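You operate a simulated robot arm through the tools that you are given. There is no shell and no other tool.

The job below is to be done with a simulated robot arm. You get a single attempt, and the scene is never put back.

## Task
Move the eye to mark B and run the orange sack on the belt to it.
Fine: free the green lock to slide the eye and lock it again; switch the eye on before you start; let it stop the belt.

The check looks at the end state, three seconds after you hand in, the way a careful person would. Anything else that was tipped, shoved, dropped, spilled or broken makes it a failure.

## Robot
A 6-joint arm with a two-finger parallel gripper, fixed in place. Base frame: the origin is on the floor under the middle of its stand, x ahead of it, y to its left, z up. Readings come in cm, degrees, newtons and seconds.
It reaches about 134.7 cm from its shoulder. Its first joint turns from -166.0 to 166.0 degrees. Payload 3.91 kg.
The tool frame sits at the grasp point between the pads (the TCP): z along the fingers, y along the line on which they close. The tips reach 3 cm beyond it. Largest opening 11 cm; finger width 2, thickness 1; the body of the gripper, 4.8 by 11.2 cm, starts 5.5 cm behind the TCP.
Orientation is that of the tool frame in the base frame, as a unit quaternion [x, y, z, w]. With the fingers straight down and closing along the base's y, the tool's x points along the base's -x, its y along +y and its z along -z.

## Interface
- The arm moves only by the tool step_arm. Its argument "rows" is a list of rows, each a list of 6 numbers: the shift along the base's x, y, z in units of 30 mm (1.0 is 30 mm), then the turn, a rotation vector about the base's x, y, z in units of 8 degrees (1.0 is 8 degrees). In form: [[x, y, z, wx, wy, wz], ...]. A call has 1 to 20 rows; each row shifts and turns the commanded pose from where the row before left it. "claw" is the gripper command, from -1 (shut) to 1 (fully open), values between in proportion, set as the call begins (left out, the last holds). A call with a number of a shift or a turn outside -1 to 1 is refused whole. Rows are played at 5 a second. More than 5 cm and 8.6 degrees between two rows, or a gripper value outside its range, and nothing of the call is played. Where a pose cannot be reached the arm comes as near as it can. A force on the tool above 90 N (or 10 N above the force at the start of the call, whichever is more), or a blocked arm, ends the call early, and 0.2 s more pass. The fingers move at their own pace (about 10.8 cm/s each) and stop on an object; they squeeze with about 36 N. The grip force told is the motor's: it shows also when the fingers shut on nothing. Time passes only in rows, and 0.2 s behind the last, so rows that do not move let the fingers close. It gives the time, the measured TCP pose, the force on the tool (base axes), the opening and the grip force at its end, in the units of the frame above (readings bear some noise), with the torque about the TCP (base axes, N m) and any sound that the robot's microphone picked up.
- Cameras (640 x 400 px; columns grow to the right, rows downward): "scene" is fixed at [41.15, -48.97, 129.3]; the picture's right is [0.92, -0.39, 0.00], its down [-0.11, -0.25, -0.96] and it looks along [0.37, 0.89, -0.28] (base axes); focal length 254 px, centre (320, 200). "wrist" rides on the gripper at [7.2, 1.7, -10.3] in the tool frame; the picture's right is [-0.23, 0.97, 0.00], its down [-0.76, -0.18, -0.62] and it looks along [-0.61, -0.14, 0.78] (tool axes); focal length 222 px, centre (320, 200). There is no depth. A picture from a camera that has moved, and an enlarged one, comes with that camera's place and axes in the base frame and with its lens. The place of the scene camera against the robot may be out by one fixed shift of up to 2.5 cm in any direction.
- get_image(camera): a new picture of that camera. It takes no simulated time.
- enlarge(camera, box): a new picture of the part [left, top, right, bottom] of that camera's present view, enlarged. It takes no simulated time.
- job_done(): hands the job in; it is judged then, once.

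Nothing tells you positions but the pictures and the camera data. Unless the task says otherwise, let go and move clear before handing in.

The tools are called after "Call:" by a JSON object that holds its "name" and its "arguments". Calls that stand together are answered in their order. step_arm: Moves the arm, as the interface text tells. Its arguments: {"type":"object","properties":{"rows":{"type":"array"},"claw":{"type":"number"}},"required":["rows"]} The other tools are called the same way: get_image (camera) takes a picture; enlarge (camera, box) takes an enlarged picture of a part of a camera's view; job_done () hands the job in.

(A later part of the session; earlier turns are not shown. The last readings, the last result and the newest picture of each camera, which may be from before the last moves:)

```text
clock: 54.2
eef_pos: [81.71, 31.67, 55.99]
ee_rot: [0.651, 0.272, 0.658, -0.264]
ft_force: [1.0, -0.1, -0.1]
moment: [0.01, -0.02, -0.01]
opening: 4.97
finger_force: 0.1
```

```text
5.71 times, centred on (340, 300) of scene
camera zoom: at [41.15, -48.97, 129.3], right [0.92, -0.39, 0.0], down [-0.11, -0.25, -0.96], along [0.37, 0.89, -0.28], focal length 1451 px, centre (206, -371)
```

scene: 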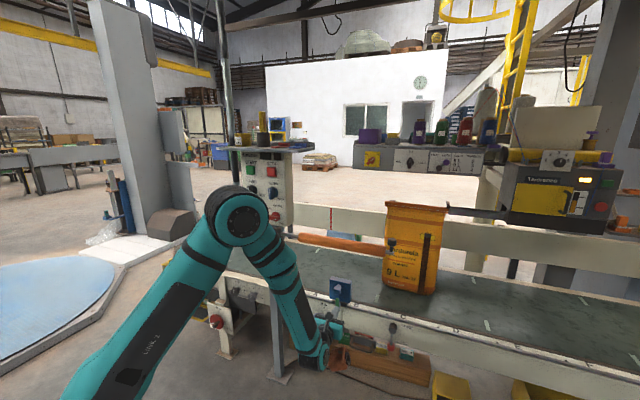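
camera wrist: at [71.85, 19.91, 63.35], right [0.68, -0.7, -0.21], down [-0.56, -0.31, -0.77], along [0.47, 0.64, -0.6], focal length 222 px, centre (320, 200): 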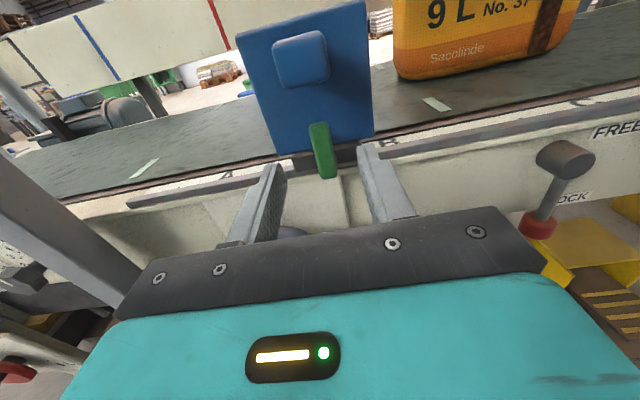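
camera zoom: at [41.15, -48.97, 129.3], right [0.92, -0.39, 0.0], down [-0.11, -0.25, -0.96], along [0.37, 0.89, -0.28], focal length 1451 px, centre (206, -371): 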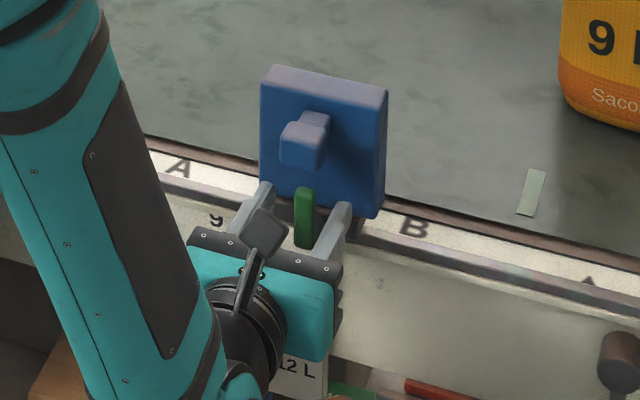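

The lever's upper half is between the pads. I'll close on it.

Call:
{"name": "step_arm", "arguments": {"rows": [[0, 0, 0, 0, 0, 0], [0, 0, 0, 0, 0, 0], [0, 0, 0, 0, 0, 0]], "claw": -1}}

Call:
{"name": "enlarge", "arguments": {"camera": "wrist", "box": [180, 60, 460, 220]}}

Call:
{"name": "enlarge", "arguments": {"camera": "scene", "box": [300, 265, 380, 335]}}

```text
clock: 55.0
eef_pos: [81.71, 31.77, 56.05]
ee_rot: [0.652, 0.27, 0.658, -0.263]
ft_force: [0.3, 0.8, 1.8]
moment: [0.07, -0.13, 0.21]
opening: 1.56
finger_force: 44.6
```

```text
2.29 times, centred on (320, 140) of wrist
camera zoom: at [75.27, 23.4, 63.17], right [0.68, -0.7, -0.21], down [-0.56, -0.31, -0.77], along [0.47, 0.64, -0.6], focal length 508 px, centre (320, 337)
```

zoom: 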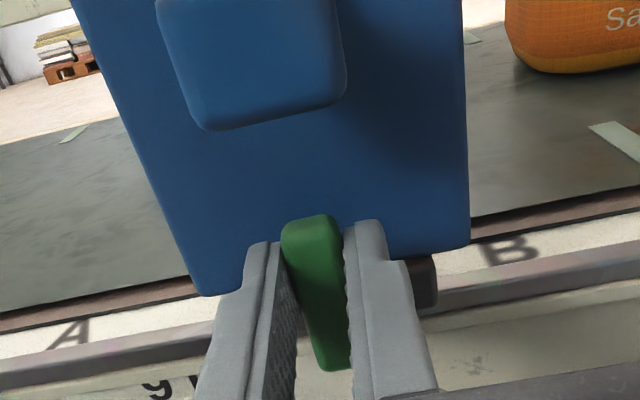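

```text
5.71 times, centred on (340, 300) of scene
camera zoom: at [41.15, -48.97, 129.3], right [0.92, -0.39, 0.0], down [-0.11, -0.25, -0.96], along [0.37, 0.89, -0.28], focal length 1451 px, centre (206, -371)
```

zoom: 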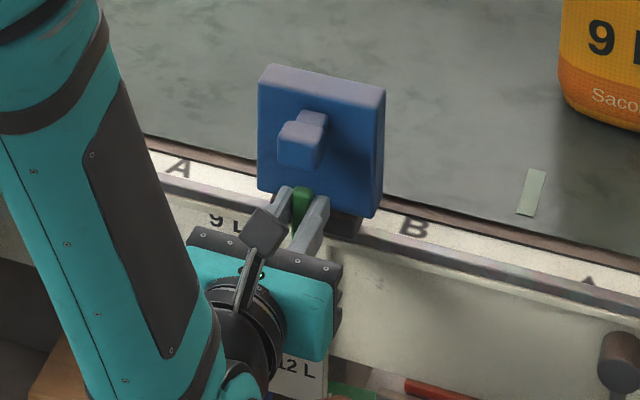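

Gripped firmly (1.6 cm). First I'll shift the eye right about 0.7 cm so its pivot is on B, then turn the lever in steps.

Call:
{"name": "step_arm", "arguments": {"rows": [[0.0885, -0.0885, 0, 0, 0, 0], [0.0885, -0.0885, 0, 0, 0, 0]]}}

Call:
{"name": "enlarge", "arguments": {"camera": "wrist", "box": [100, 60, 560, 220]}}

Call:
{"name": "step_arm", "arguments": {"rows": [[-0.0936, 0.0936, -0.0093, -0.707, -0.707, 0], [-0.0917, 0.0917, -0.0273, -0.707, -0.707, 0], [-0.0879, 0.0879, -0.0453, -0.707, -0.707, 0]]}}

Call:
{"name": "enlarge", "arguments": {"camera": "wrist", "box": [180, 60, 460, 220]}}

Call:
{"name": "enlarge", "arguments": {"camera": "scene", "box": [300, 265, 380, 335]}}

```text
clock: 55.6
eef_pos: [82.26, 31.39, 55.99]
ee_rot: [0.652, 0.271, 0.658, -0.263]
ft_force: [-6.8, -2.7, -3.0]
moment: [0.4, -0.31, 0.3]
opening: 1.55
finger_force: 45.2
```

```text
1.39 times, centred on (330, 140) of wrist
camera zoom: at [75.83, 22.85, 63.19], right [0.68, -0.7, -0.21], down [-0.56, -0.31, -0.77], along [0.47, 0.64, -0.61], focal length 309 px, centre (306, 284)
```

zoom: 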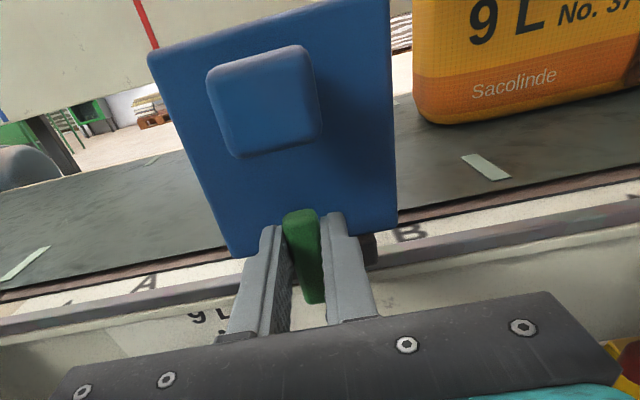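

```text
clock: 56.4
eef_pos: [81.36, 31.99, 55.68]
ee_rot: [0.578, 0.402, 0.699, -0.122]
ft_force: [0.8, -1.4, -7.3]
moment: [0.0, 0.04, 0.27]
opening: 1.53
finger_force: 45.2
```

```text
2.29 times, centred on (320, 140) of wrist
camera zoom: at [72.84, 25.84, 62.9], right [0.69, -0.7, 0.2], down [-0.33, -0.55, -0.77], along [0.65, 0.46, -0.6], focal length 508 px, centre (320, 337)
```

zoom: 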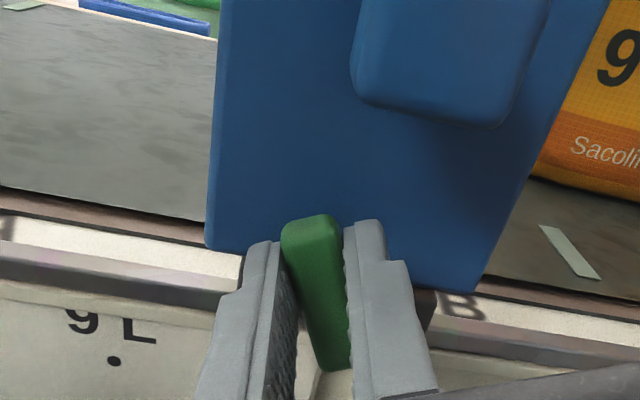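

```text
5.71 times, centred on (340, 300) of scene
camera zoom: at [41.15, -48.97, 129.3], right [0.92, -0.39, 0.0], down [-0.11, -0.25, -0.96], along [0.37, 0.89, -0.28], focal length 1451 px, centre (206, -371)
```

zoom: 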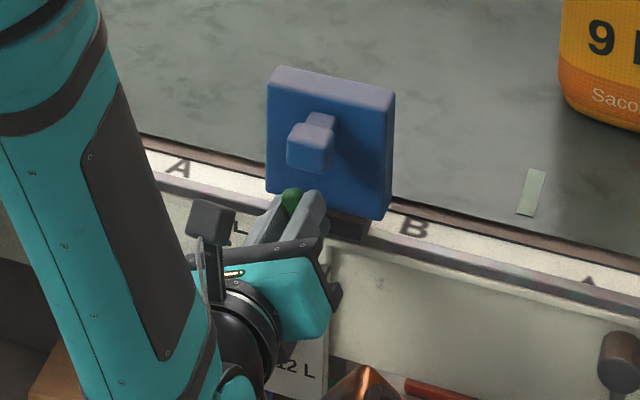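

The lever turns with the grip and the eye stays on B. I'll continue the turn.

Call:
{"name": "step_arm", "arguments": {"rows": [[-0.0827, 0.0827, -0.0623, -0.707, -0.707, 0], [-0.0759, 0.0759, -0.078, -0.707, -0.707, 0], [-0.0674, 0.0674, -0.092, -0.707, -0.707, 0], [-0.0577, 0.0577, -0.1043, -0.707, -0.707, 0]]}}

Call:
{"name": "enlarge", "arguments": {"camera": "scene", "box": [300, 265, 380, 335]}}

Call:
{"name": "enlarge", "arguments": {"camera": "wrist", "box": [180, 60, 460, 220]}}

```text
clock: 57.4
eef_pos: [80.52, 33.01, 54.75]
ee_rot: [0.444, 0.546, 0.707, 0.074]
ft_force: [4.3, -2.4, -10.3]
moment: [-0.55, 0.79, -0.93]
opening: 1.57
finger_force: 44.8
```

```text
5.71 times, centred on (340, 300) of scene
camera zoom: at [41.15, -48.97, 129.3], right [0.92, -0.39, 0.0], down [-0.11, -0.25, -0.96], along [0.37, 0.89, -0.28], focal length 1451 px, centre (206, -371)
```

zoom: 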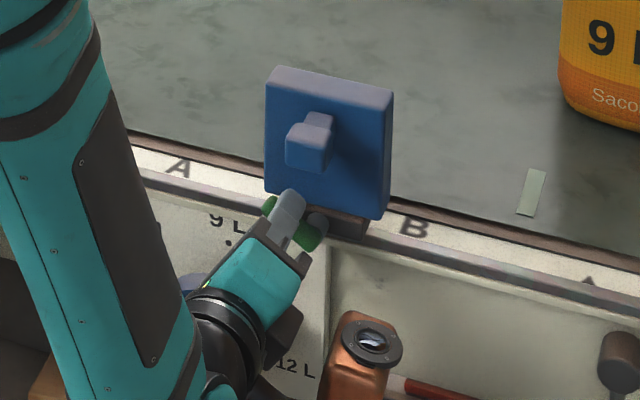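

```text
2.29 times, centred on (320, 140) of wrist
camera zoom: at [69.42, 29.26, 59.98], right [0.5, -0.52, 0.69], down [-0.06, -0.82, -0.57], along [0.86, 0.25, -0.44], focal length 508 px, centre (320, 337)
```

zoom: 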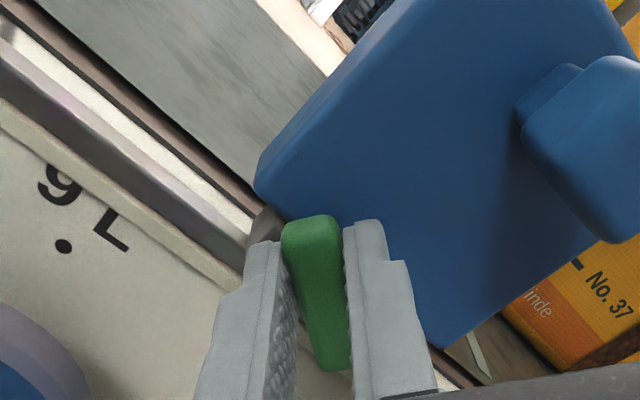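

The lever is past halfway and the eye has stayed put. I'll finish the turn to horizontal.

Call:
{"name": "step_arm", "arguments": {"rows": [[-0.0469, 0.0469, -0.115, -0.707, -0.707, 0], [-0.0349, 0.0349, -0.1227, -0.707, -0.707, 0], [-0.0229, 0.0229, -0.1287, -0.707, -0.707, 0]]}}

Call:
{"name": "enlarge", "arguments": {"camera": "scene", "box": [300, 265, 380, 335]}}

Call:
{"name": "enlarge", "arguments": {"camera": "wrist", "box": [180, 60, 460, 220]}}

```text
clock: 58.2
eef_pos: [80.18, 33.24, 53.78]
ee_rot: [0.319, 0.627, 0.677, 0.218]
ft_force: [-10.2, -9.5, -8.4]
moment: [-0.12, 0.34, 0.31]
opening: 1.56
finger_force: 44.8
```

```text
5.71 times, centred on (340, 300) of scene
camera zoom: at [41.15, -48.97, 129.3], right [0.92, -0.39, 0.0], down [-0.11, -0.25, -0.96], along [0.37, 0.89, -0.28], focal length 1451 px, centre (206, -371)
```

zoom: 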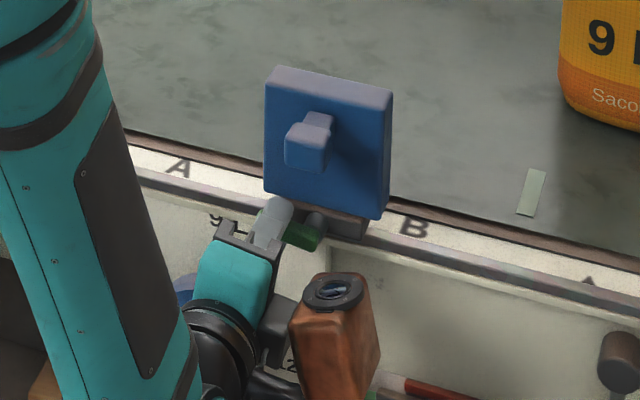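

```text
2.29 times, centred on (320, 140) of wrist
camera zoom: at [67.9, 30.77, 56.37], right [0.26, -0.27, 0.93], down [0.08, -0.95, -0.3], along [0.96, 0.15, -0.23], focal length 508 px, centre (320, 337)
```

zoom: 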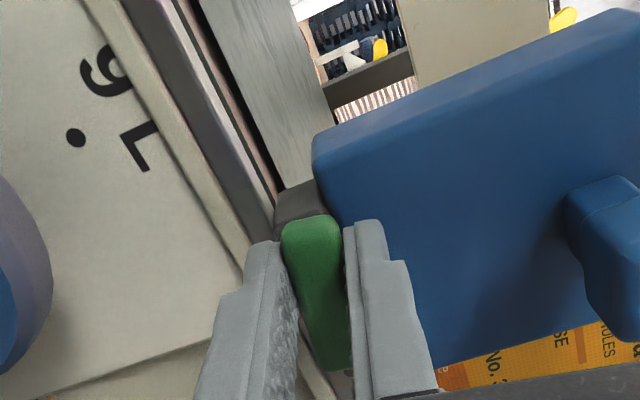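

Nearly horizontal. I'll add the last 10–12° with a tiny shift right to hold the eye on the mark, watching the force at the stop.

Call:
{"name": "step_arm", "arguments": {"rows": [[0.014, -0.014, -0.132, -0.707, -0.707, 0], [0.012, -0.012, -0.033, -0.25, -0.25, 0], [0, 0, 0, 0, 0, 0]]}}

Call:
{"name": "enlarge", "arguments": {"camera": "scene", "box": [300, 265, 380, 335]}}

Call:
{"name": "enlarge", "arguments": {"camera": "wrist", "box": [180, 60, 460, 220]}}

```text
clock: 59.0
eef_pos: [80.25, 33.19, 53.19]
ee_rot: [0.258, 0.654, 0.653, 0.281]
ft_force: [-16.5, -10.4, -1.0]
moment: [0.33, 1.07, 1.2]
opening: 1.56
finger_force: 45.3
```

```text
5.71 times, centred on (340, 300) of scene
camera zoom: at [41.15, -48.97, 129.3], right [0.92, -0.39, 0.0], down [-0.11, -0.25, -0.96], along [0.37, 0.89, -0.28], focal length 1451 px, centre (206, -371)
```

zoom: 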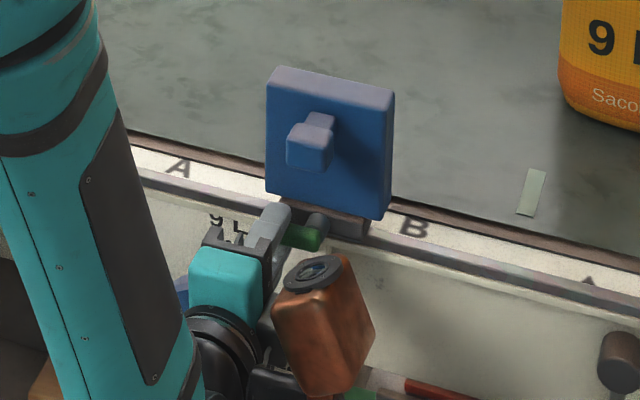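

```text
2.29 times, centred on (320, 140) of wrist
camera zoom: at [67.72, 30.96, 54.55], right [0.13, -0.15, 0.98], down [0.11, -0.98, -0.16], along [0.98, 0.13, -0.12], focal length 508 px, centre (320, 337)
```

zoom: 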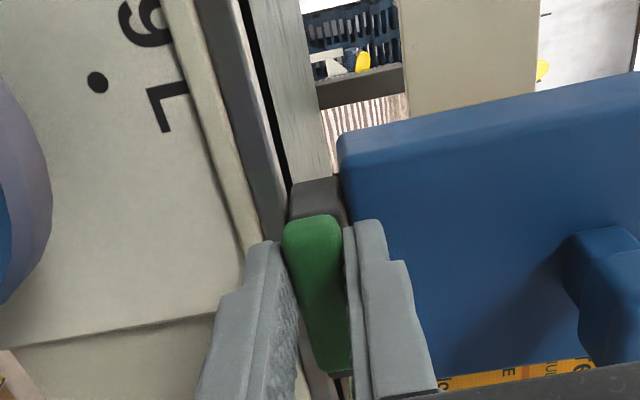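

The lever is horizontal against its stop and the eye sits where I measured it on B. I'll open just enough, back straight out, and look.

Call:
{"name": "step_arm", "arguments": {"rows": [[0, 0, 0, 0, 0, 0], [0, 0, 0, 0, 0, 0]], "claw": -0.27}}

Call:
{"name": "step_arm", "arguments": {"rows": [[-0.5, -0.5, 0, 0, 0, 0], [-0.7, -0.7, 0, 0, 0, 0], [-0.7, -0.7, 0, 0, 0, 0], [-0.7, -0.7, 0, 0, 0, 0]]}}

Call:
{"name": "enlarge", "arguments": {"camera": "scene", "box": [300, 265, 380, 335]}}

Call:
{"name": "get_image", "arguments": {"camera": "wrist"}}

```text
clock: 59.6
eef_pos: [80.34, 33.24, 53.18]
ee_rot: [0.257, 0.654, 0.654, 0.28]
ft_force: [0.4, 0.0, 0.0]
moment: [-0.02, -0.02, 0.02]
opening: 4.03
finger_force: 0.0
```

```text
clock: 60.6
eef_pos: [72.56, 25.44, 53.16]
ee_rot: [0.258, 0.655, 0.653, 0.279]
ft_force: [-0.9, 0.3, 0.3]
moment: [0.01, 0.01, 0.01]
opening: 4.01
finger_force: 0.1
```

```text
5.71 times, centred on (340, 300) of scene
camera zoom: at [41.15, -48.97, 129.3], right [0.92, -0.39, 0.0], down [-0.11, -0.25, -0.96], along [0.37, 0.89, -0.28], focal length 1451 px, centre (206, -371)
```

zoom: 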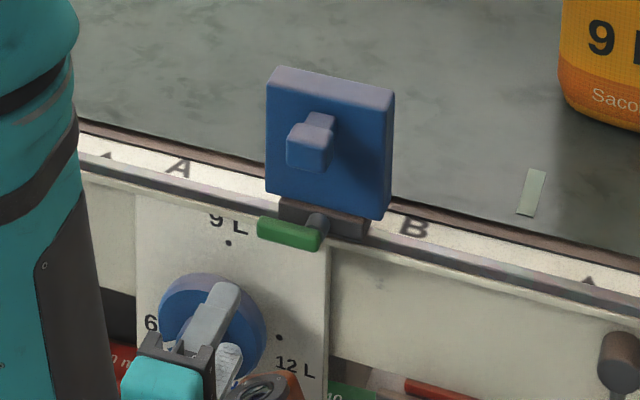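

```text
taken
camera wrist: at [60.02, 23.19, 54.56], right [0.13, -0.15, 0.98], down [0.11, -0.98, -0.16], along [0.98, 0.13, -0.12], focal length 222 px, centre (320, 200)
```

wrist: 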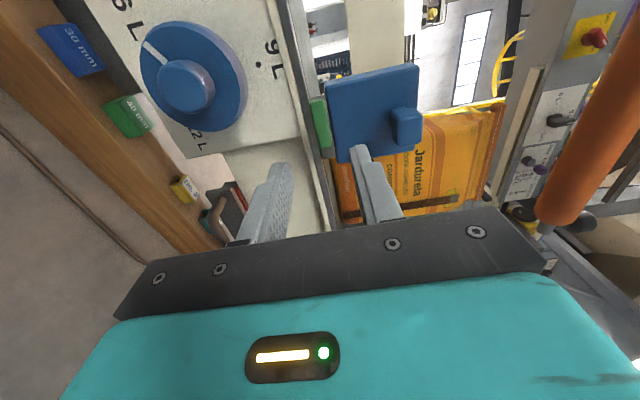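

The eye stands at B with its green lever back down along the rail. Now to the panel: I'll back away, rise, roll the camera on top, and move in front of the panel at a distance.

Call:
{"name": "step_arm", "arguments": {"rows": [[-0.19, -0.19, 0.8, 0.707, 0.707, 0], [-0.19, -0.19, 0.8, 0.707, 0.707, 0], [-0.19, -0.19, 0.8, 0.707, 0.707, 0], [-0.19, -0.19, 0.8, 0.707, 0.707, 0], [-0.19, -0.19, 0.8, 0.707, 0.707, 0], [-0.19, -0.19, 0.8, 0.707, 0.707, 0], [-0.19, -0.19, 0.8, 0.707, 0.707, 0], [-0.19, -0.19, 0.8, 0.707, 0.707, 0], [-0.19, -0.19, 0.8, 0.707, 0.707, 0], [-0.19, -0.19, 0.8, 0.707, 0.707, 0], [0, 0, 0.2, 0.707, 0.707, 0], [0, 0, 0, 0.177, 0.177, 0]], "claw": -1}}

Call:
{"name": "get_image", "arguments": {"camera": "wrist"}}

Call:
{"name": "get_image", "arguments": {"camera": "scene"}}

```text
clock: 63.2
eef_pos: [66.91, 19.72, 77.95]
ee_rot: [0.649, 0.276, 0.659, -0.261]
ft_force: [1.1, -1.0, -0.2]
moment: [0.01, 0.02, 0.0]
opening: 0.02
finger_force: 36.1
```

```text
taken
camera wrist: at [60.4, 11.3, 85.06], right [0.69, -0.7, -0.2], down [-0.55, -0.32, -0.77], along [0.47, 0.64, -0.61], focal length 222 px, centre (320, 200)
```

wrist: 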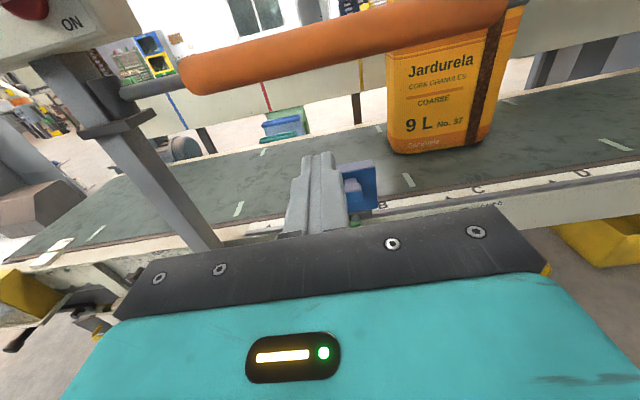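

```text
taken
```

scene: 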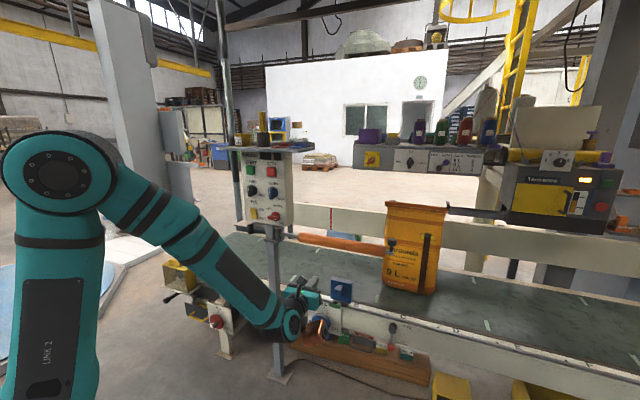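

All well. A quick zoom on the eye and lever from here, then I'll go in front of the panel.

Call:
{"name": "enlarge", "arguments": {"camera": "scene", "box": [310, 270, 370, 320]}}

Call:
{"name": "step_arm", "arguments": {"rows": [[-0.6, 0.6, 0.75, 0, 0, 0], [-0.6, 0.6, 0.75, 0, 0, 0], [-0.6, 0.6, 0.75, 0, 0, 0], [-0.6, 0.6, 0.75, 0, 0, 0], [-0.6, 0.6, 0.75, 0, 0, 0], [-0.7, 0.6, 0.75, 0, 0, 0], [-0.7, 0.6, 0.75, 0, 0, 0], [-0.7, 0.6, 0.75, 0, 0, 0], [-0.7, 0.6, 0.75, 0, 0, 0], [-0.7, 0.6, 0.75, 0, 0, 0]]}}

Call:
{"name": "get_image", "arguments": {"camera": "wrist"}}

Call:
{"name": "get_image", "arguments": {"camera": "scene"}}

```text
8.00 times, centred on (340, 295) of scene
camera zoom: at [41.15, -48.97, 129.3], right [0.92, -0.39, 0.0], down [-0.11, -0.25, -0.96], along [0.37, 0.89, -0.28], focal length 2031 px, centre (160, -560)
```

zoom: 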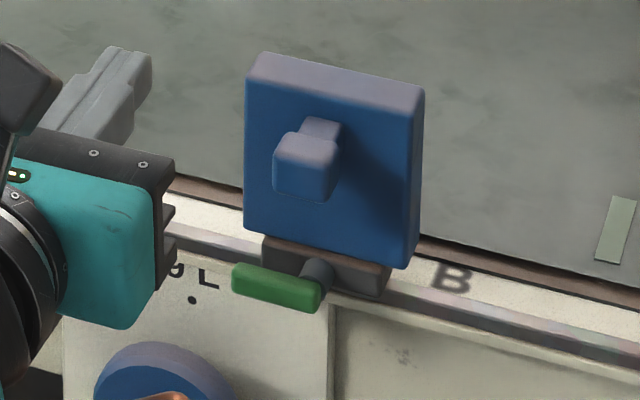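

```text
clock: 65.4
eef_pos: [48.45, 36.1, 100.74]
ee_rot: [0.649, 0.28, 0.657, -0.262]
ft_force: [0.4, 0.3, 0.1]
moment: [-0.01, 0.03, -0.02]
opening: 0.02
finger_force: 36.2
out of reach, approached as far as the arm can: row 10
```

```text
taken
camera wrist: at [42.04, 27.65, 107.95], right [0.69, -0.69, -0.2], down [-0.55, -0.33, -0.77], along [0.46, 0.64, -0.61], focal length 222 px, centre (320, 200)
```

wrist: 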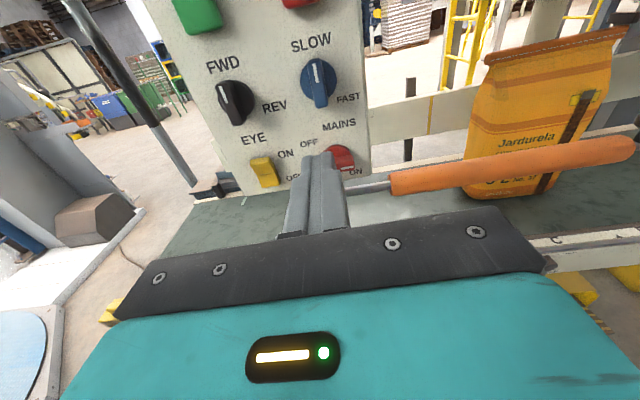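

```text
taken
```

scene: 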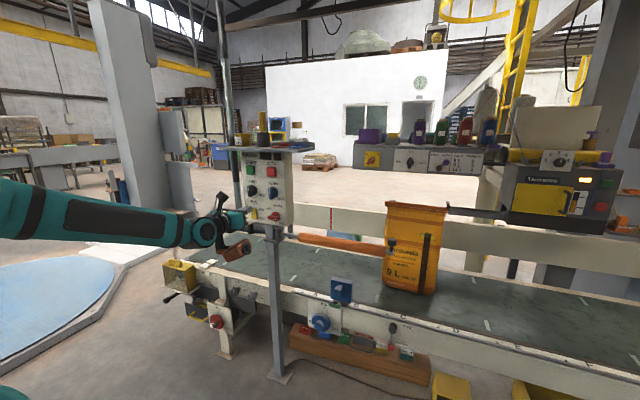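

The panel is now in view upright: FWD is selected, SLOW is selected, and mains is on. I'll zoom on the rocker and knobs before pressing.

Call:
{"name": "enlarge", "arguments": {"camera": "wrist", "box": [225, 130, 385, 230]}}

Call:
{"name": "enlarge", "arguments": {"camera": "wrist", "box": [160, 0, 400, 150]}}

```text
4.00 times, centred on (305, 180) of wrist
camera zoom: at [42.04, 27.65, 107.95], right [0.69, -0.69, -0.2], down [-0.55, -0.33, -0.77], along [0.46, 0.64, -0.61], focal length 888 px, centre (380, 280)
```

zoom: 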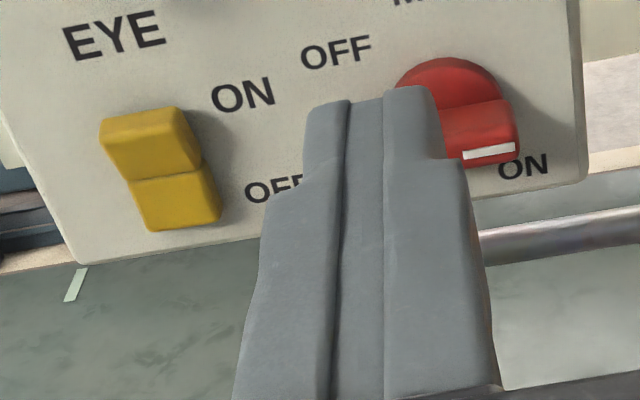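

```text
2.67 times, centred on (280, 75) of wrist
camera zoom: at [42.04, 27.65, 107.95], right [0.69, -0.69, -0.2], down [-0.55, -0.33, -0.77], along [0.46, 0.64, -0.61], focal length 592 px, centre (427, 533)
```

zoom: 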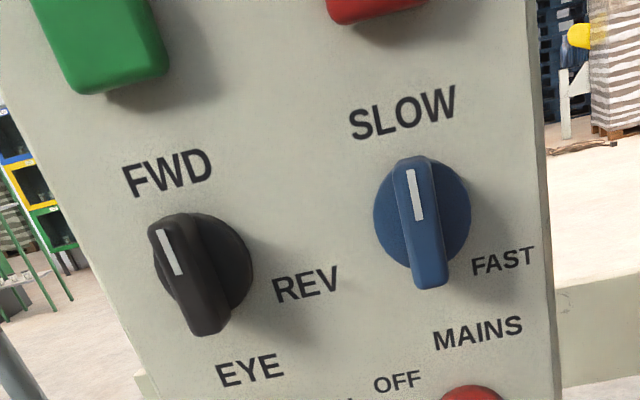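

The rocker's upper (ON) half stands out at about z = 94, s ≈ -0.9. I'll line the closed fingertips up in front of it.

Call:
{"name": "step_arm", "arguments": {"rows": [[0.707, 0.707, 0, 0, 0, 0], [0.707, 0.707, 0, 0, 0, 0], [-0.563, 0.563, -0.5, 0, 0, 0], [-0.563, 0.563, -0.5, 0, 0, 0], [-0.563, 0.563, -0.5, 0, 0, 0], [-0.563, 0.563, -0.5, 0, 0, 0], [0.5, 0.5, 0, 0, 0, 0], [0.5, 0.5, 0, 0, 0, 0]]}}

Call:
{"name": "get_image", "arguments": {"camera": "wrist"}}

Call:
{"name": "enlarge", "arguments": {"camera": "scene", "box": [225, 180, 295, 240]}}

```text
clock: 67.2
eef_pos: [55.98, 40.25, 97.16]
ee_rot: [0.648, 0.279, 0.658, -0.262]
ft_force: [0.5, -0.5, 0.5]
moment: [-0.01, -0.02, 0.0]
opening: 0.01
finger_force: 35.6
out of reach, approached as far as the arm can: row 1, 2, 3, 4, 5, 6, 7, 8
```

```text
taken
camera wrist: at [49.55, 31.78, 104.45], right [0.69, -0.69, -0.2], down [-0.55, -0.33, -0.77], along [0.47, 0.64, -0.61], focal length 222 px, centre (320, 200)
```

wrist: 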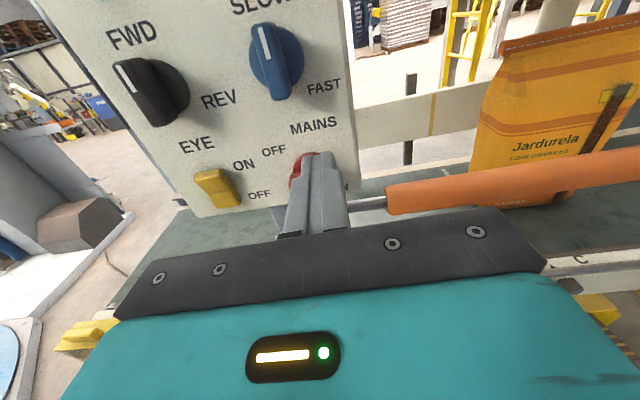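

```text
6.67 times, centred on (260, 210) of scene
camera zoom: at [41.15, -48.97, 129.3], right [0.92, -0.39, 0.0], down [-0.11, -0.25, -0.96], along [0.37, 0.89, -0.28], focal length 1692 px, centre (720, 133)
```

zoom: 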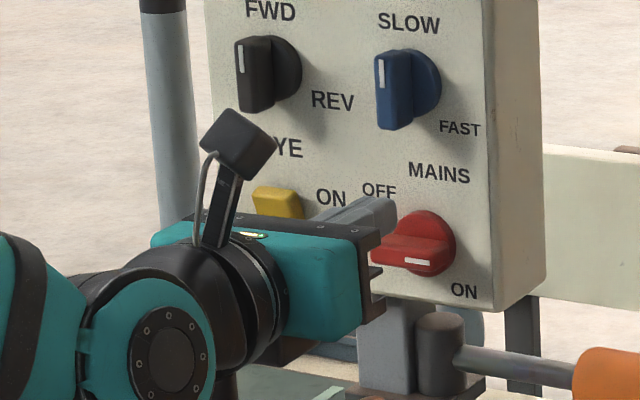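

The arm stalls going left in this attitude (it ended at s ≈ 11, untouched). I'll roll the gripper back to about 90° here in free air, after a small retreat, and try again.

Call:
{"name": "step_arm", "arguments": {"rows": [[-0.3, -0.3, 0, -0.707, -0.707, 0], [-0.3, -0.3, 0, -0.707, -0.707, 0], [0, 0, 0, -0.707, -0.707, 0], [0, 0, 0, -0.707, -0.707, 0], [0, 0, 0, -0.707, -0.707, 0], [0, 0, 0, -0.707, -0.707, 0], [0, 0, 0, -0.707, -0.707, 0], [0, 0, 0, -0.707, -0.707, 0], [0, 0, 0, -0.707, -0.707, 0], [0, 0, 0, -0.707, -0.707, 0], [0, 0, 0, -0.707, -0.707, 0]]}}

Call:
{"name": "get_image", "arguments": {"camera": "scene"}}

```text
clock: 69.6
eef_pos: [54.08, 38.5, 97.27]
ee_rot: [0.268, 0.65, 0.658, 0.269]
ft_force: [0.0, 0.7, -0.2]
moment: [-0.01, 0.03, -0.03]
opening: 0.0
finger_force: 36.1
```

```text
taken
```

scene: 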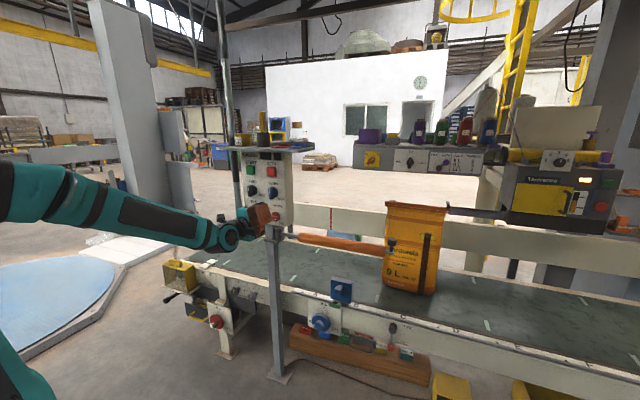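

Rolled to 90° without trouble. Now I'll try moving left toward the rocker.

Call:
{"name": "step_arm", "arguments": {"rows": [[-0.5, 0.5, -0.2, 0, 0, 0], [-0.5, 0.5, -0.2, 0, 0, 0], [-0.5, 0.5, -0.2, 0, 0, 0]]}}

Call:
{"name": "get_image", "arguments": {"camera": "wrist"}}

```text
clock: 70.4
eef_pos: [52.49, 39.17, 96.38]
ee_rot: [0.265, 0.653, 0.659, 0.263]
ft_force: [-0.2, 0.0, 0.1]
moment: [-0.02, 0.01, -0.03]
opening: 0.01
finger_force: 35.7
out of reach, approached as far as the arm can: row 1, 2, 3
```

```text
taken
camera wrist: at [40.0, 36.64, 98.02], right [0.16, -0.17, 0.97], down [0.12, -0.98, -0.19], along [0.98, 0.15, -0.14], focal length 222 px, centre (320, 200)
```

wrist: 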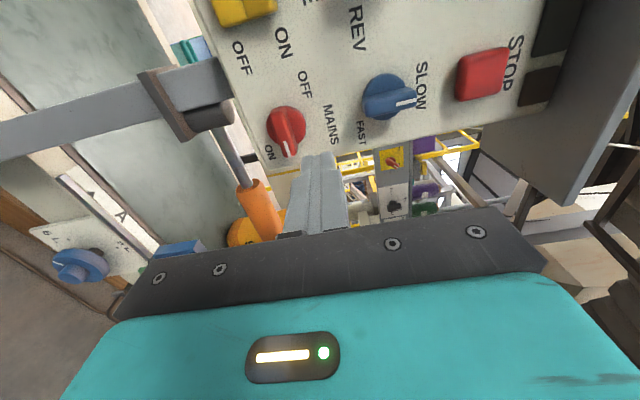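

The arm is stuck in a wrist branch (it would need to flip near straight-ahead). I'll back away, tilt the fingers downward to unwind the wrist, and approach the panel with the fingers sloping down instead.

Call:
{"name": "step_arm", "arguments": {"rows": [[0.1, -0.5, 0.2, 0, 0, 0], [0.1, -0.5, 0.2, 0, 0, 0], [0, -0.2, 0.3, -0.707, 0.707, 0], [0, 0, 0.3, -0.707, 0.707, 0], [0, 0, 0.3, -0.707, 0.707, 0], [0, 0, 0.3, -0.707, 0.707, 0], [0, 0, 0.3, -0.707, 0.707, 0], [0, 0, 0.3, -0.707, 0.707, 0]]}}

Call:
{"name": "get_image", "arguments": {"camera": "scene"}}

Call:
{"name": "get_image", "arguments": {"camera": "wrist"}}

```text
clock: 72.2
eef_pos: [52.72, 36.1, 102.37]
ee_rot: [0.344, 0.84, 0.394, 0.143]
ft_force: [0.6, -0.2, -0.2]
moment: [-0.01, -0.02, 0.0]
opening: 0.0
finger_force: 35.9
out of reach, approached as far as the arm can: row 5, 6
```

```text
taken
```

scene: 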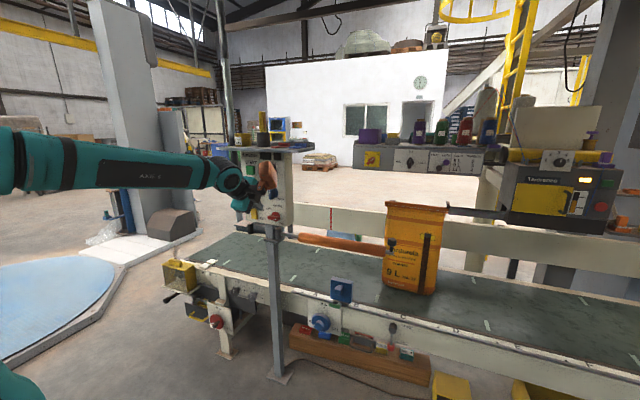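

```text
taken
camera wrist: at [42.86, 35.97, 110.53], right [0.62, 0.29, 0.73], down [0.15, -0.96, 0.25], along [0.77, -0.04, -0.63], focal length 222 px, centre (320, 200)
```

wrist: 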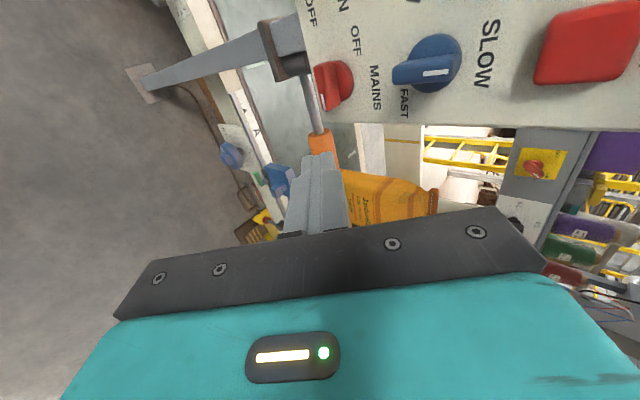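

The fingers now slope about 40° down at the panel's right half, clear of it. I'll back off slightly and roll the gripper about its own axis so that the bulky side parts face away from the panel.

Call:
{"name": "step_arm", "arguments": {"rows": [[-0.5, -0.5, 0, -0.511, -0.563, 0.648], [-0.3, -0.3, 0, -0.511, -0.563, 0.648], [0, 0, 0, -0.511, -0.563, 0.648], [0, 0, 0, -0.511, -0.563, 0.648], [0, 0, 0, -0.511, -0.563, 0.648], [0, 0, 0, -0.511, -0.563, 0.648], [0, 0, 0, -0.511, -0.563, 0.648], [0, 0, 0, -0.511, -0.563, 0.648], [0, 0, 0, -0.511, -0.563, 0.648], [0, 0, 0, -0.511, -0.563, 0.648], [0, 0, 0, -0.511, -0.563, 0.648]]}}

Call:
{"name": "get_image", "arguments": {"camera": "scene"}}

Call:
{"name": "get_image", "arguments": {"camera": "wrist"}}

```text
clock: 74.6
eef_pos: [50.33, 33.8, 102.45]
ee_rot: [-0.338, 0.842, 0.184, 0.377]
ft_force: [-0.2, 0.1, 0.2]
moment: [0.04, -0.02, 0.03]
opening: 0.0
finger_force: 36.2
```

```text
taken
```

scene: 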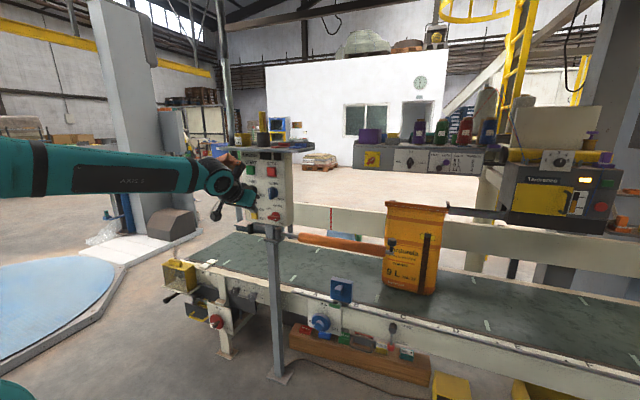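

```text
taken
camera wrist: at [40.18, 25.9, 103.58], right [-0.58, 0.78, 0.23], down [0.18, -0.15, 0.97], along [0.8, 0.6, -0.05], focal length 222 px, centre (320, 200)
```

wrist: 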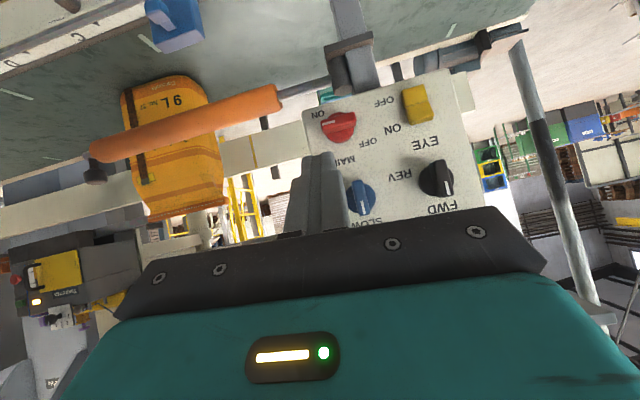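

Good, everything is free. I'll continue the roll to about -90°.

Call:
{"name": "step_arm", "arguments": {"rows": [[0, 0, 0, -0.511, -0.563, 0.648], [0, 0, 0, -0.511, -0.563, 0.648], [0, 0, 0, -0.511, -0.563, 0.648], [0, 0, 0, -0.511, -0.563, 0.648], [0, 0, 0, -0.511, -0.563, 0.648], [0, 0, 0, -0.511, -0.563, 0.648], [0, 0, 0, -0.511, -0.563, 0.648], [0, 0, 0, -0.511, -0.563, 0.648], [0, 0, 0, -0.511, -0.563, 0.648], [0, 0, 0, -0.511, -0.563, 0.648], [0, 0, 0, -0.511, -0.563, 0.648]]}}

Call:
{"name": "get_image", "arguments": {"camera": "scene"}}

Call:
{"name": "get_image", "arguments": {"camera": "wrist"}}

```text
clock: 77.0
eef_pos: [50.28, 33.76, 102.24]
ee_rot: [0.828, -0.372, 0.13, -0.399]
ft_force: [-0.7, 0.7, 0.7]
moment: [0.0, 0.01, 0.01]
opening: 0.01
finger_force: 35.8
```

```text
taken
```

scene: 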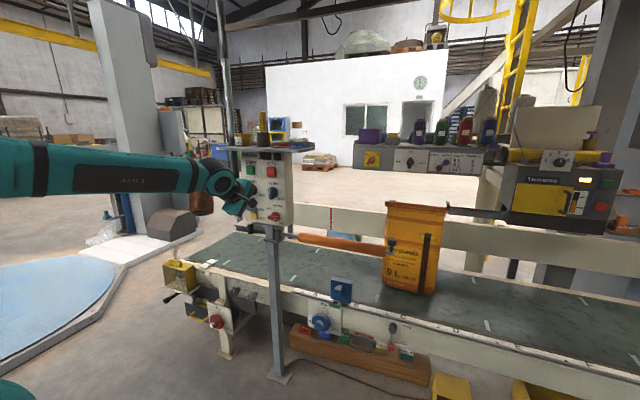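

```text
taken
camera wrist: at [49.09, 21.96, 107.09], right [-0.66, -0.23, -0.72], down [-0.75, 0.27, 0.6], along [0.05, 0.94, -0.35], focal length 222 px, centre (320, 200)
```

wrist: 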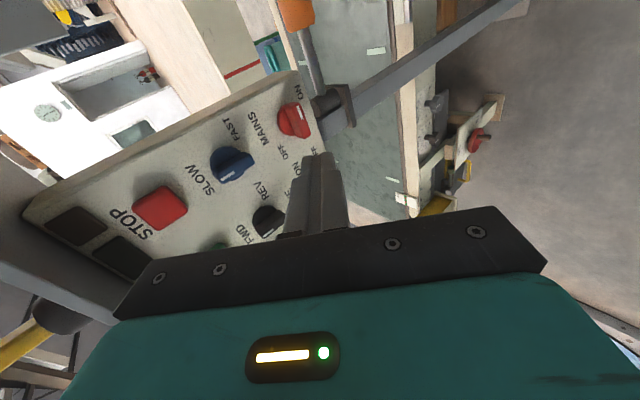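

The roll is done. Now I'll move left in front of the rocker column at a safe distance and then flatten the slope to about 20°.

Call:
{"name": "step_arm", "arguments": {"rows": [[-0.5, 0.5, -0.1, 0, 0, 0], [-0.5, 0.5, -0.1, 0, 0, 0], [-0.5, 0.5, -0.1, 0, 0, 0], [-0.5, 0.5, -0.1, 0, 0, 0], [-0.5, 0.5, -0.1, 0, 0, 0], [-0.45, 0.45, -0.1, 0, 0, 0], [0, 0, -0.1, 0.707, -0.707, 0], [0, 0, -0.1, 0.707, -0.707, 0]]}}

Call:
{"name": "get_image", "arguments": {"camera": "wrist"}}

Call:
{"name": "get_image", "arguments": {"camera": "scene"}}

```text
clock: 78.8
eef_pos: [41.47, 42.49, 99.92]
ee_rot: [0.767, -0.343, 0.172, -0.514]
ft_force: [-0.4, -0.6, -0.3]
moment: [-0.03, 0.03, 0.01]
opening: 0.03
finger_force: 35.8
```

```text
taken
camera wrist: at [39.58, 30.05, 101.99], right [-0.5, -0.07, -0.86], down [-0.86, 0.16, 0.48], along [0.1, 0.98, -0.14], focal length 222 px, centre (320, 200)
```

wrist: 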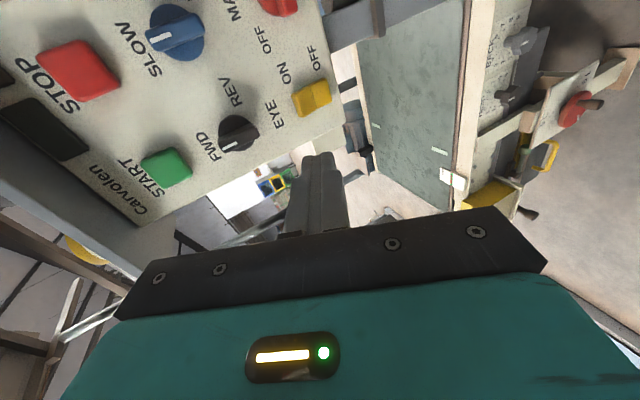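

```text
taken
```

scene: 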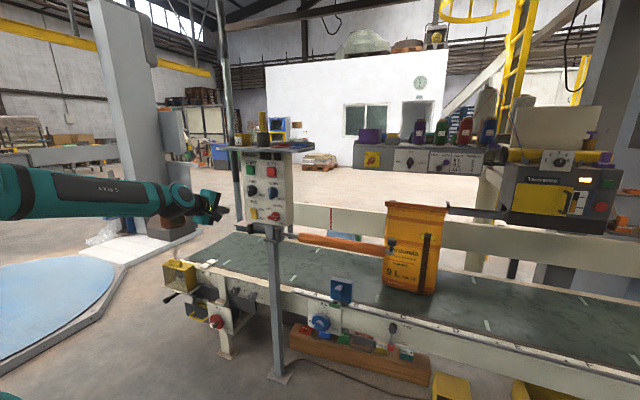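

Now in front of the left column with about 24° slope. One more 8° flattening, lowering to rocker height, then a careful approach.

Call:
{"name": "step_arm", "arguments": {"rows": [[0, 0, -0.4, 0.707, -0.707, 0], [0.5, 0.5, -0.4, 0, 0, 0], [0.5, 0.5, -0.1, 0, 0, 0], [0.5, 0.5, 0, 0, 0, 0], [0.5, 0.5, 0, 0, 0, 0]]}}

Call:
{"name": "get_image", "arguments": {"camera": "wrist"}}

Call:
{"name": "enlarge", "arguments": {"camera": "scene", "box": [215, 170, 295, 240]}}

```text
clock: 80.0
eef_pos: [48.05, 48.03, 98.13]
ee_rot: [0.756, -0.347, 0.189, -0.523]
ft_force: [-0.1, 0.1, -0.1]
moment: [-0.03, -0.02, 0.01]
opening: 0.0
finger_force: 35.9
out of reach, approached as far as the arm can: row 1
```

```text
taken
camera wrist: at [45.59, 35.68, 99.83], right [-0.47, -0.04, -0.88], down [-0.87, 0.18, 0.46], along [0.14, 0.98, -0.12], focal length 222 px, centre (320, 200)
```

wrist: 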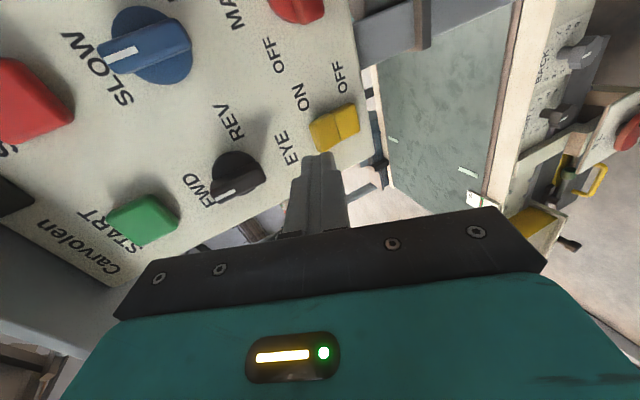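

```text
5.71 times, centred on (255, 205) of scene
camera zoom: at [41.15, -48.97, 129.3], right [0.92, -0.39, 0.0], down [-0.11, -0.25, -0.96], along [0.37, 0.89, -0.28], focal length 1451 px, centre (691, 171)
```

zoom: 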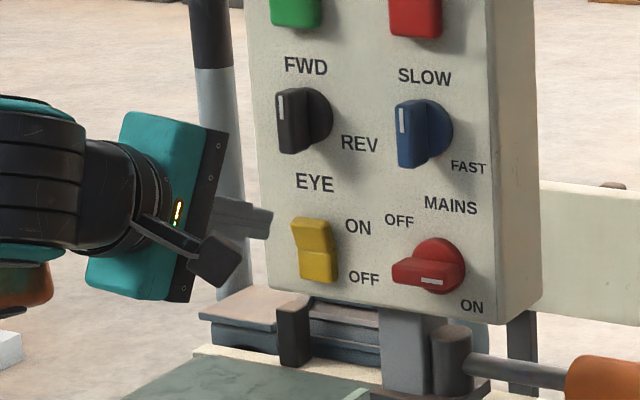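

About 23° slope is the limit, which is enough. The fingertip is just above-left of the rocker's front; I'll lower to z ≈ 95 and approach the ON half.

Call:
{"name": "step_arm", "arguments": {"rows": [[-0.1, 0.1, -0.5, 0, 0, 0], [-0.1, 0.1, -0.5, 0, 0, 0], [0.4, 0.4, 0, 0, 0, 0], [0.4, 0.4, 0, 0, 0, 0]]}}

Call:
{"name": "enlarge", "arguments": {"camera": "wrist", "box": [240, 80, 400, 200]}}

Call:
{"name": "enlarge", "arguments": {"camera": "scene", "box": [225, 180, 285, 230]}}

```text
clock: 81.0
eef_pos: [49.83, 51.2, 95.15]
ee_rot: [0.755, -0.348, 0.19, -0.522]
ft_force: [0.3, 0.6, -0.1]
moment: [0.0, 0.02, -0.05]
opening: 0.02
finger_force: 36.2
```

```text
3.33 times, centred on (320, 140) of wrist
camera zoom: at [47.46, 38.71, 96.9], right [-0.47, -0.04, -0.88], down [-0.87, 0.18, 0.46], along [0.14, 0.98, -0.12], focal length 740 px, centre (320, 400)
```

zoom: 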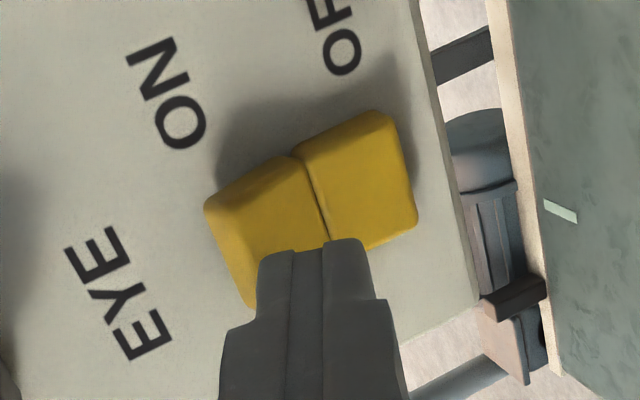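

```text
8.00 times, centred on (255, 205) of scene
camera zoom: at [41.15, -48.97, 129.3], right [0.92, -0.39, 0.0], down [-0.11, -0.25, -0.96], along [0.37, 0.89, -0.28], focal length 2031 px, centre (840, 160)
```

zoom: 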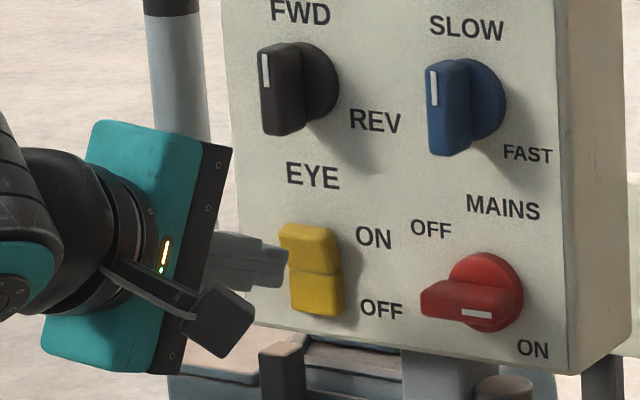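

The fingertip lines up with the ON half. I'll raise 4 mm and push in gently, watching the force and sound.

Call:
{"name": "step_arm", "arguments": {"rows": [[0, 0, 0.13, 0, 0, 0], [0.09, 0.09, 0, 0, 0, 0], [0.09, 0.09, 0, 0, 0, 0], [0.09, 0.09, 0, 0, 0, 0]]}}

Call:
{"name": "step_arm", "arguments": {"rows": [[0.07, 0.07, 0, 0, 0, 0], [0.07, 0.07, 0, 0, 0, 0]]}}

Call:
{"name": "enlarge", "arguments": {"camera": "wrist", "box": [240, 80, 400, 200]}}

Call:
{"name": "enlarge", "arguments": {"camera": "scene", "box": [225, 180, 285, 230]}}

```text
clock: 82.0
eef_pos: [50.6, 51.96, 95.52]
ee_rot: [0.755, -0.348, 0.189, -0.522]
ft_force: [-0.6, 0.3, -0.3]
moment: [-0.05, 0.0, -0.01]
opening: 0.02
finger_force: 36.0
```

```text
clock: 82.6
eef_pos: [50.96, 52.32, 95.46]
ee_rot: [0.755, -0.347, 0.19, -0.523]
ft_force: [-0.6, -0.3, -0.5]
moment: [0.0, 0.01, 0.02]
opening: 0.0
finger_force: 36.0
```

```text
3.33 times, centred on (320, 140) of wrist
camera zoom: at [48.58, 39.98, 97.25], right [-0.47, -0.04, -0.88], down [-0.87, 0.18, 0.46], along [0.14, 0.98, -0.12], focal length 740 px, centre (320, 400)
```

zoom: 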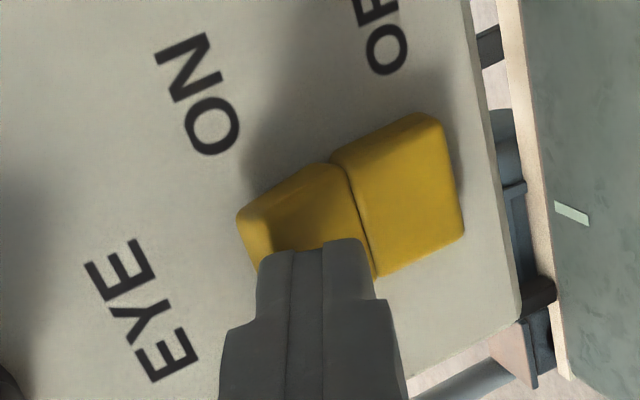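

```text
8.00 times, centred on (255, 205) of scene
camera zoom: at [41.15, -48.97, 129.3], right [0.92, -0.39, 0.0], down [-0.11, -0.25, -0.96], along [0.37, 0.89, -0.28], focal length 2031 px, centre (840, 160)
```

zoom: 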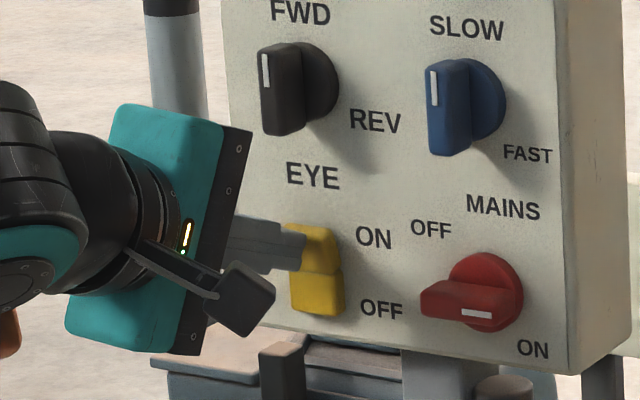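

No force yet; continuing in small steps.

Call:
{"name": "step_arm", "arguments": {"rows": [[0.07, 0.07, 0, 0, 0, 0], [0.07, 0.07, 0, 0, 0, 0]]}}

Call:
{"name": "enlarge", "arguments": {"camera": "scene", "box": [235, 195, 275, 225]}}

Call:
{"name": "step_arm", "arguments": {"rows": [[0.07, 0.07, 0, 0, 0, 0], [0.07, 0.07, 0, 0, 0, 0]]}}

Call:
{"name": "enlarge", "arguments": {"camera": "scene", "box": [235, 195, 275, 225]}}

Call:
{"name": "enlarge", "arguments": {"camera": "wrist", "box": [240, 80, 400, 200]}}

```text
clock: 83.2
eef_pos: [51.36, 52.81, 95.41]
ee_rot: [0.756, -0.348, 0.189, -0.521]
ft_force: [0.0, 0.0, -0.1]
moment: [-0.03, 0.0, 0.01]
opening: 0.0
finger_force: 36.0
```

```text
13.33 times, centred on (255, 210) of scene
camera zoom: at [41.15, -48.97, 129.3], right [0.92, -0.39, 0.0], down [-0.11, -0.25, -0.96], along [0.37, 0.89, -0.28], focal length 3385 px, centre (1187, 67)
```

zoom: 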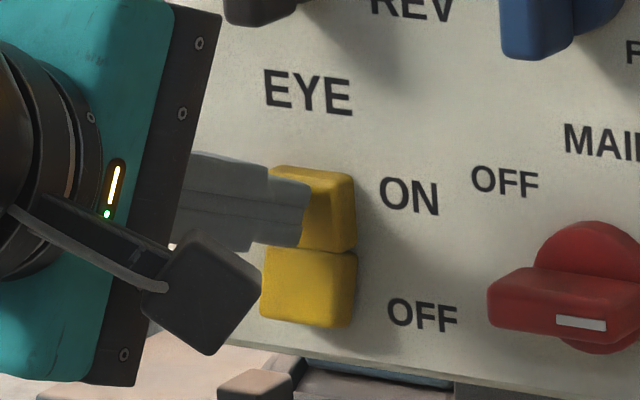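

```text
clock: 83.8
eef_pos: [51.69, 52.91, 95.46]
ee_rot: [0.755, -0.347, 0.189, -0.522]
ft_force: [-36.2, -36.3, -2.5]
moment: [-0.13, 0.1, 0.38]
opening: 0.02
finger_force: 35.8
```

```text
13.33 times, centred on (255, 210) of scene
camera zoom: at [41.15, -48.97, 129.3], right [0.92, -0.39, 0.0], down [-0.11, -0.25, -0.96], along [0.37, 0.89, -0.28], focal length 3385 px, centre (1187, 67)
```

zoom: 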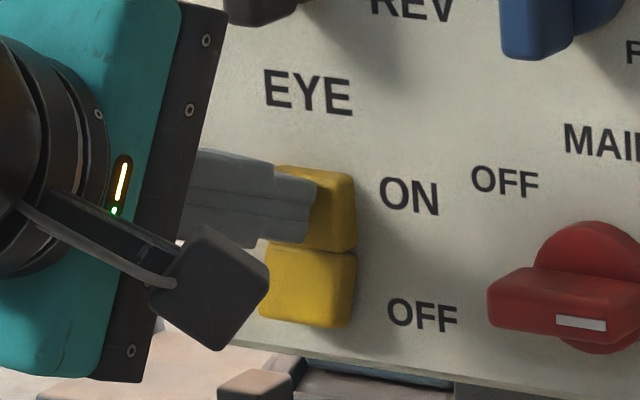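

```text
3.33 times, centred on (320, 140) of wrist
camera zoom: at [49.25, 40.55, 97.26], right [-0.47, -0.04, -0.88], down [-0.87, 0.18, 0.46], along [0.14, 0.98, -0.12], focal length 740 px, centre (320, 400)
```

zoom: 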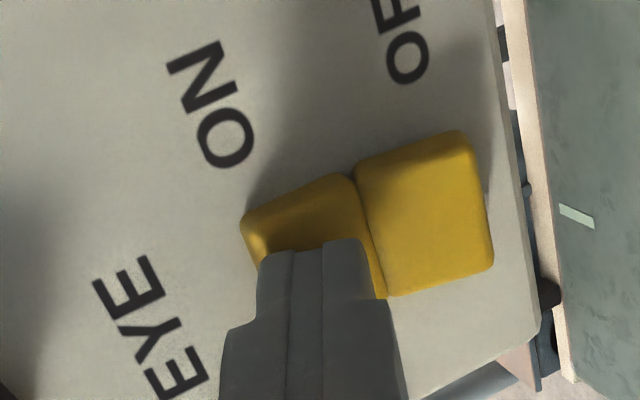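

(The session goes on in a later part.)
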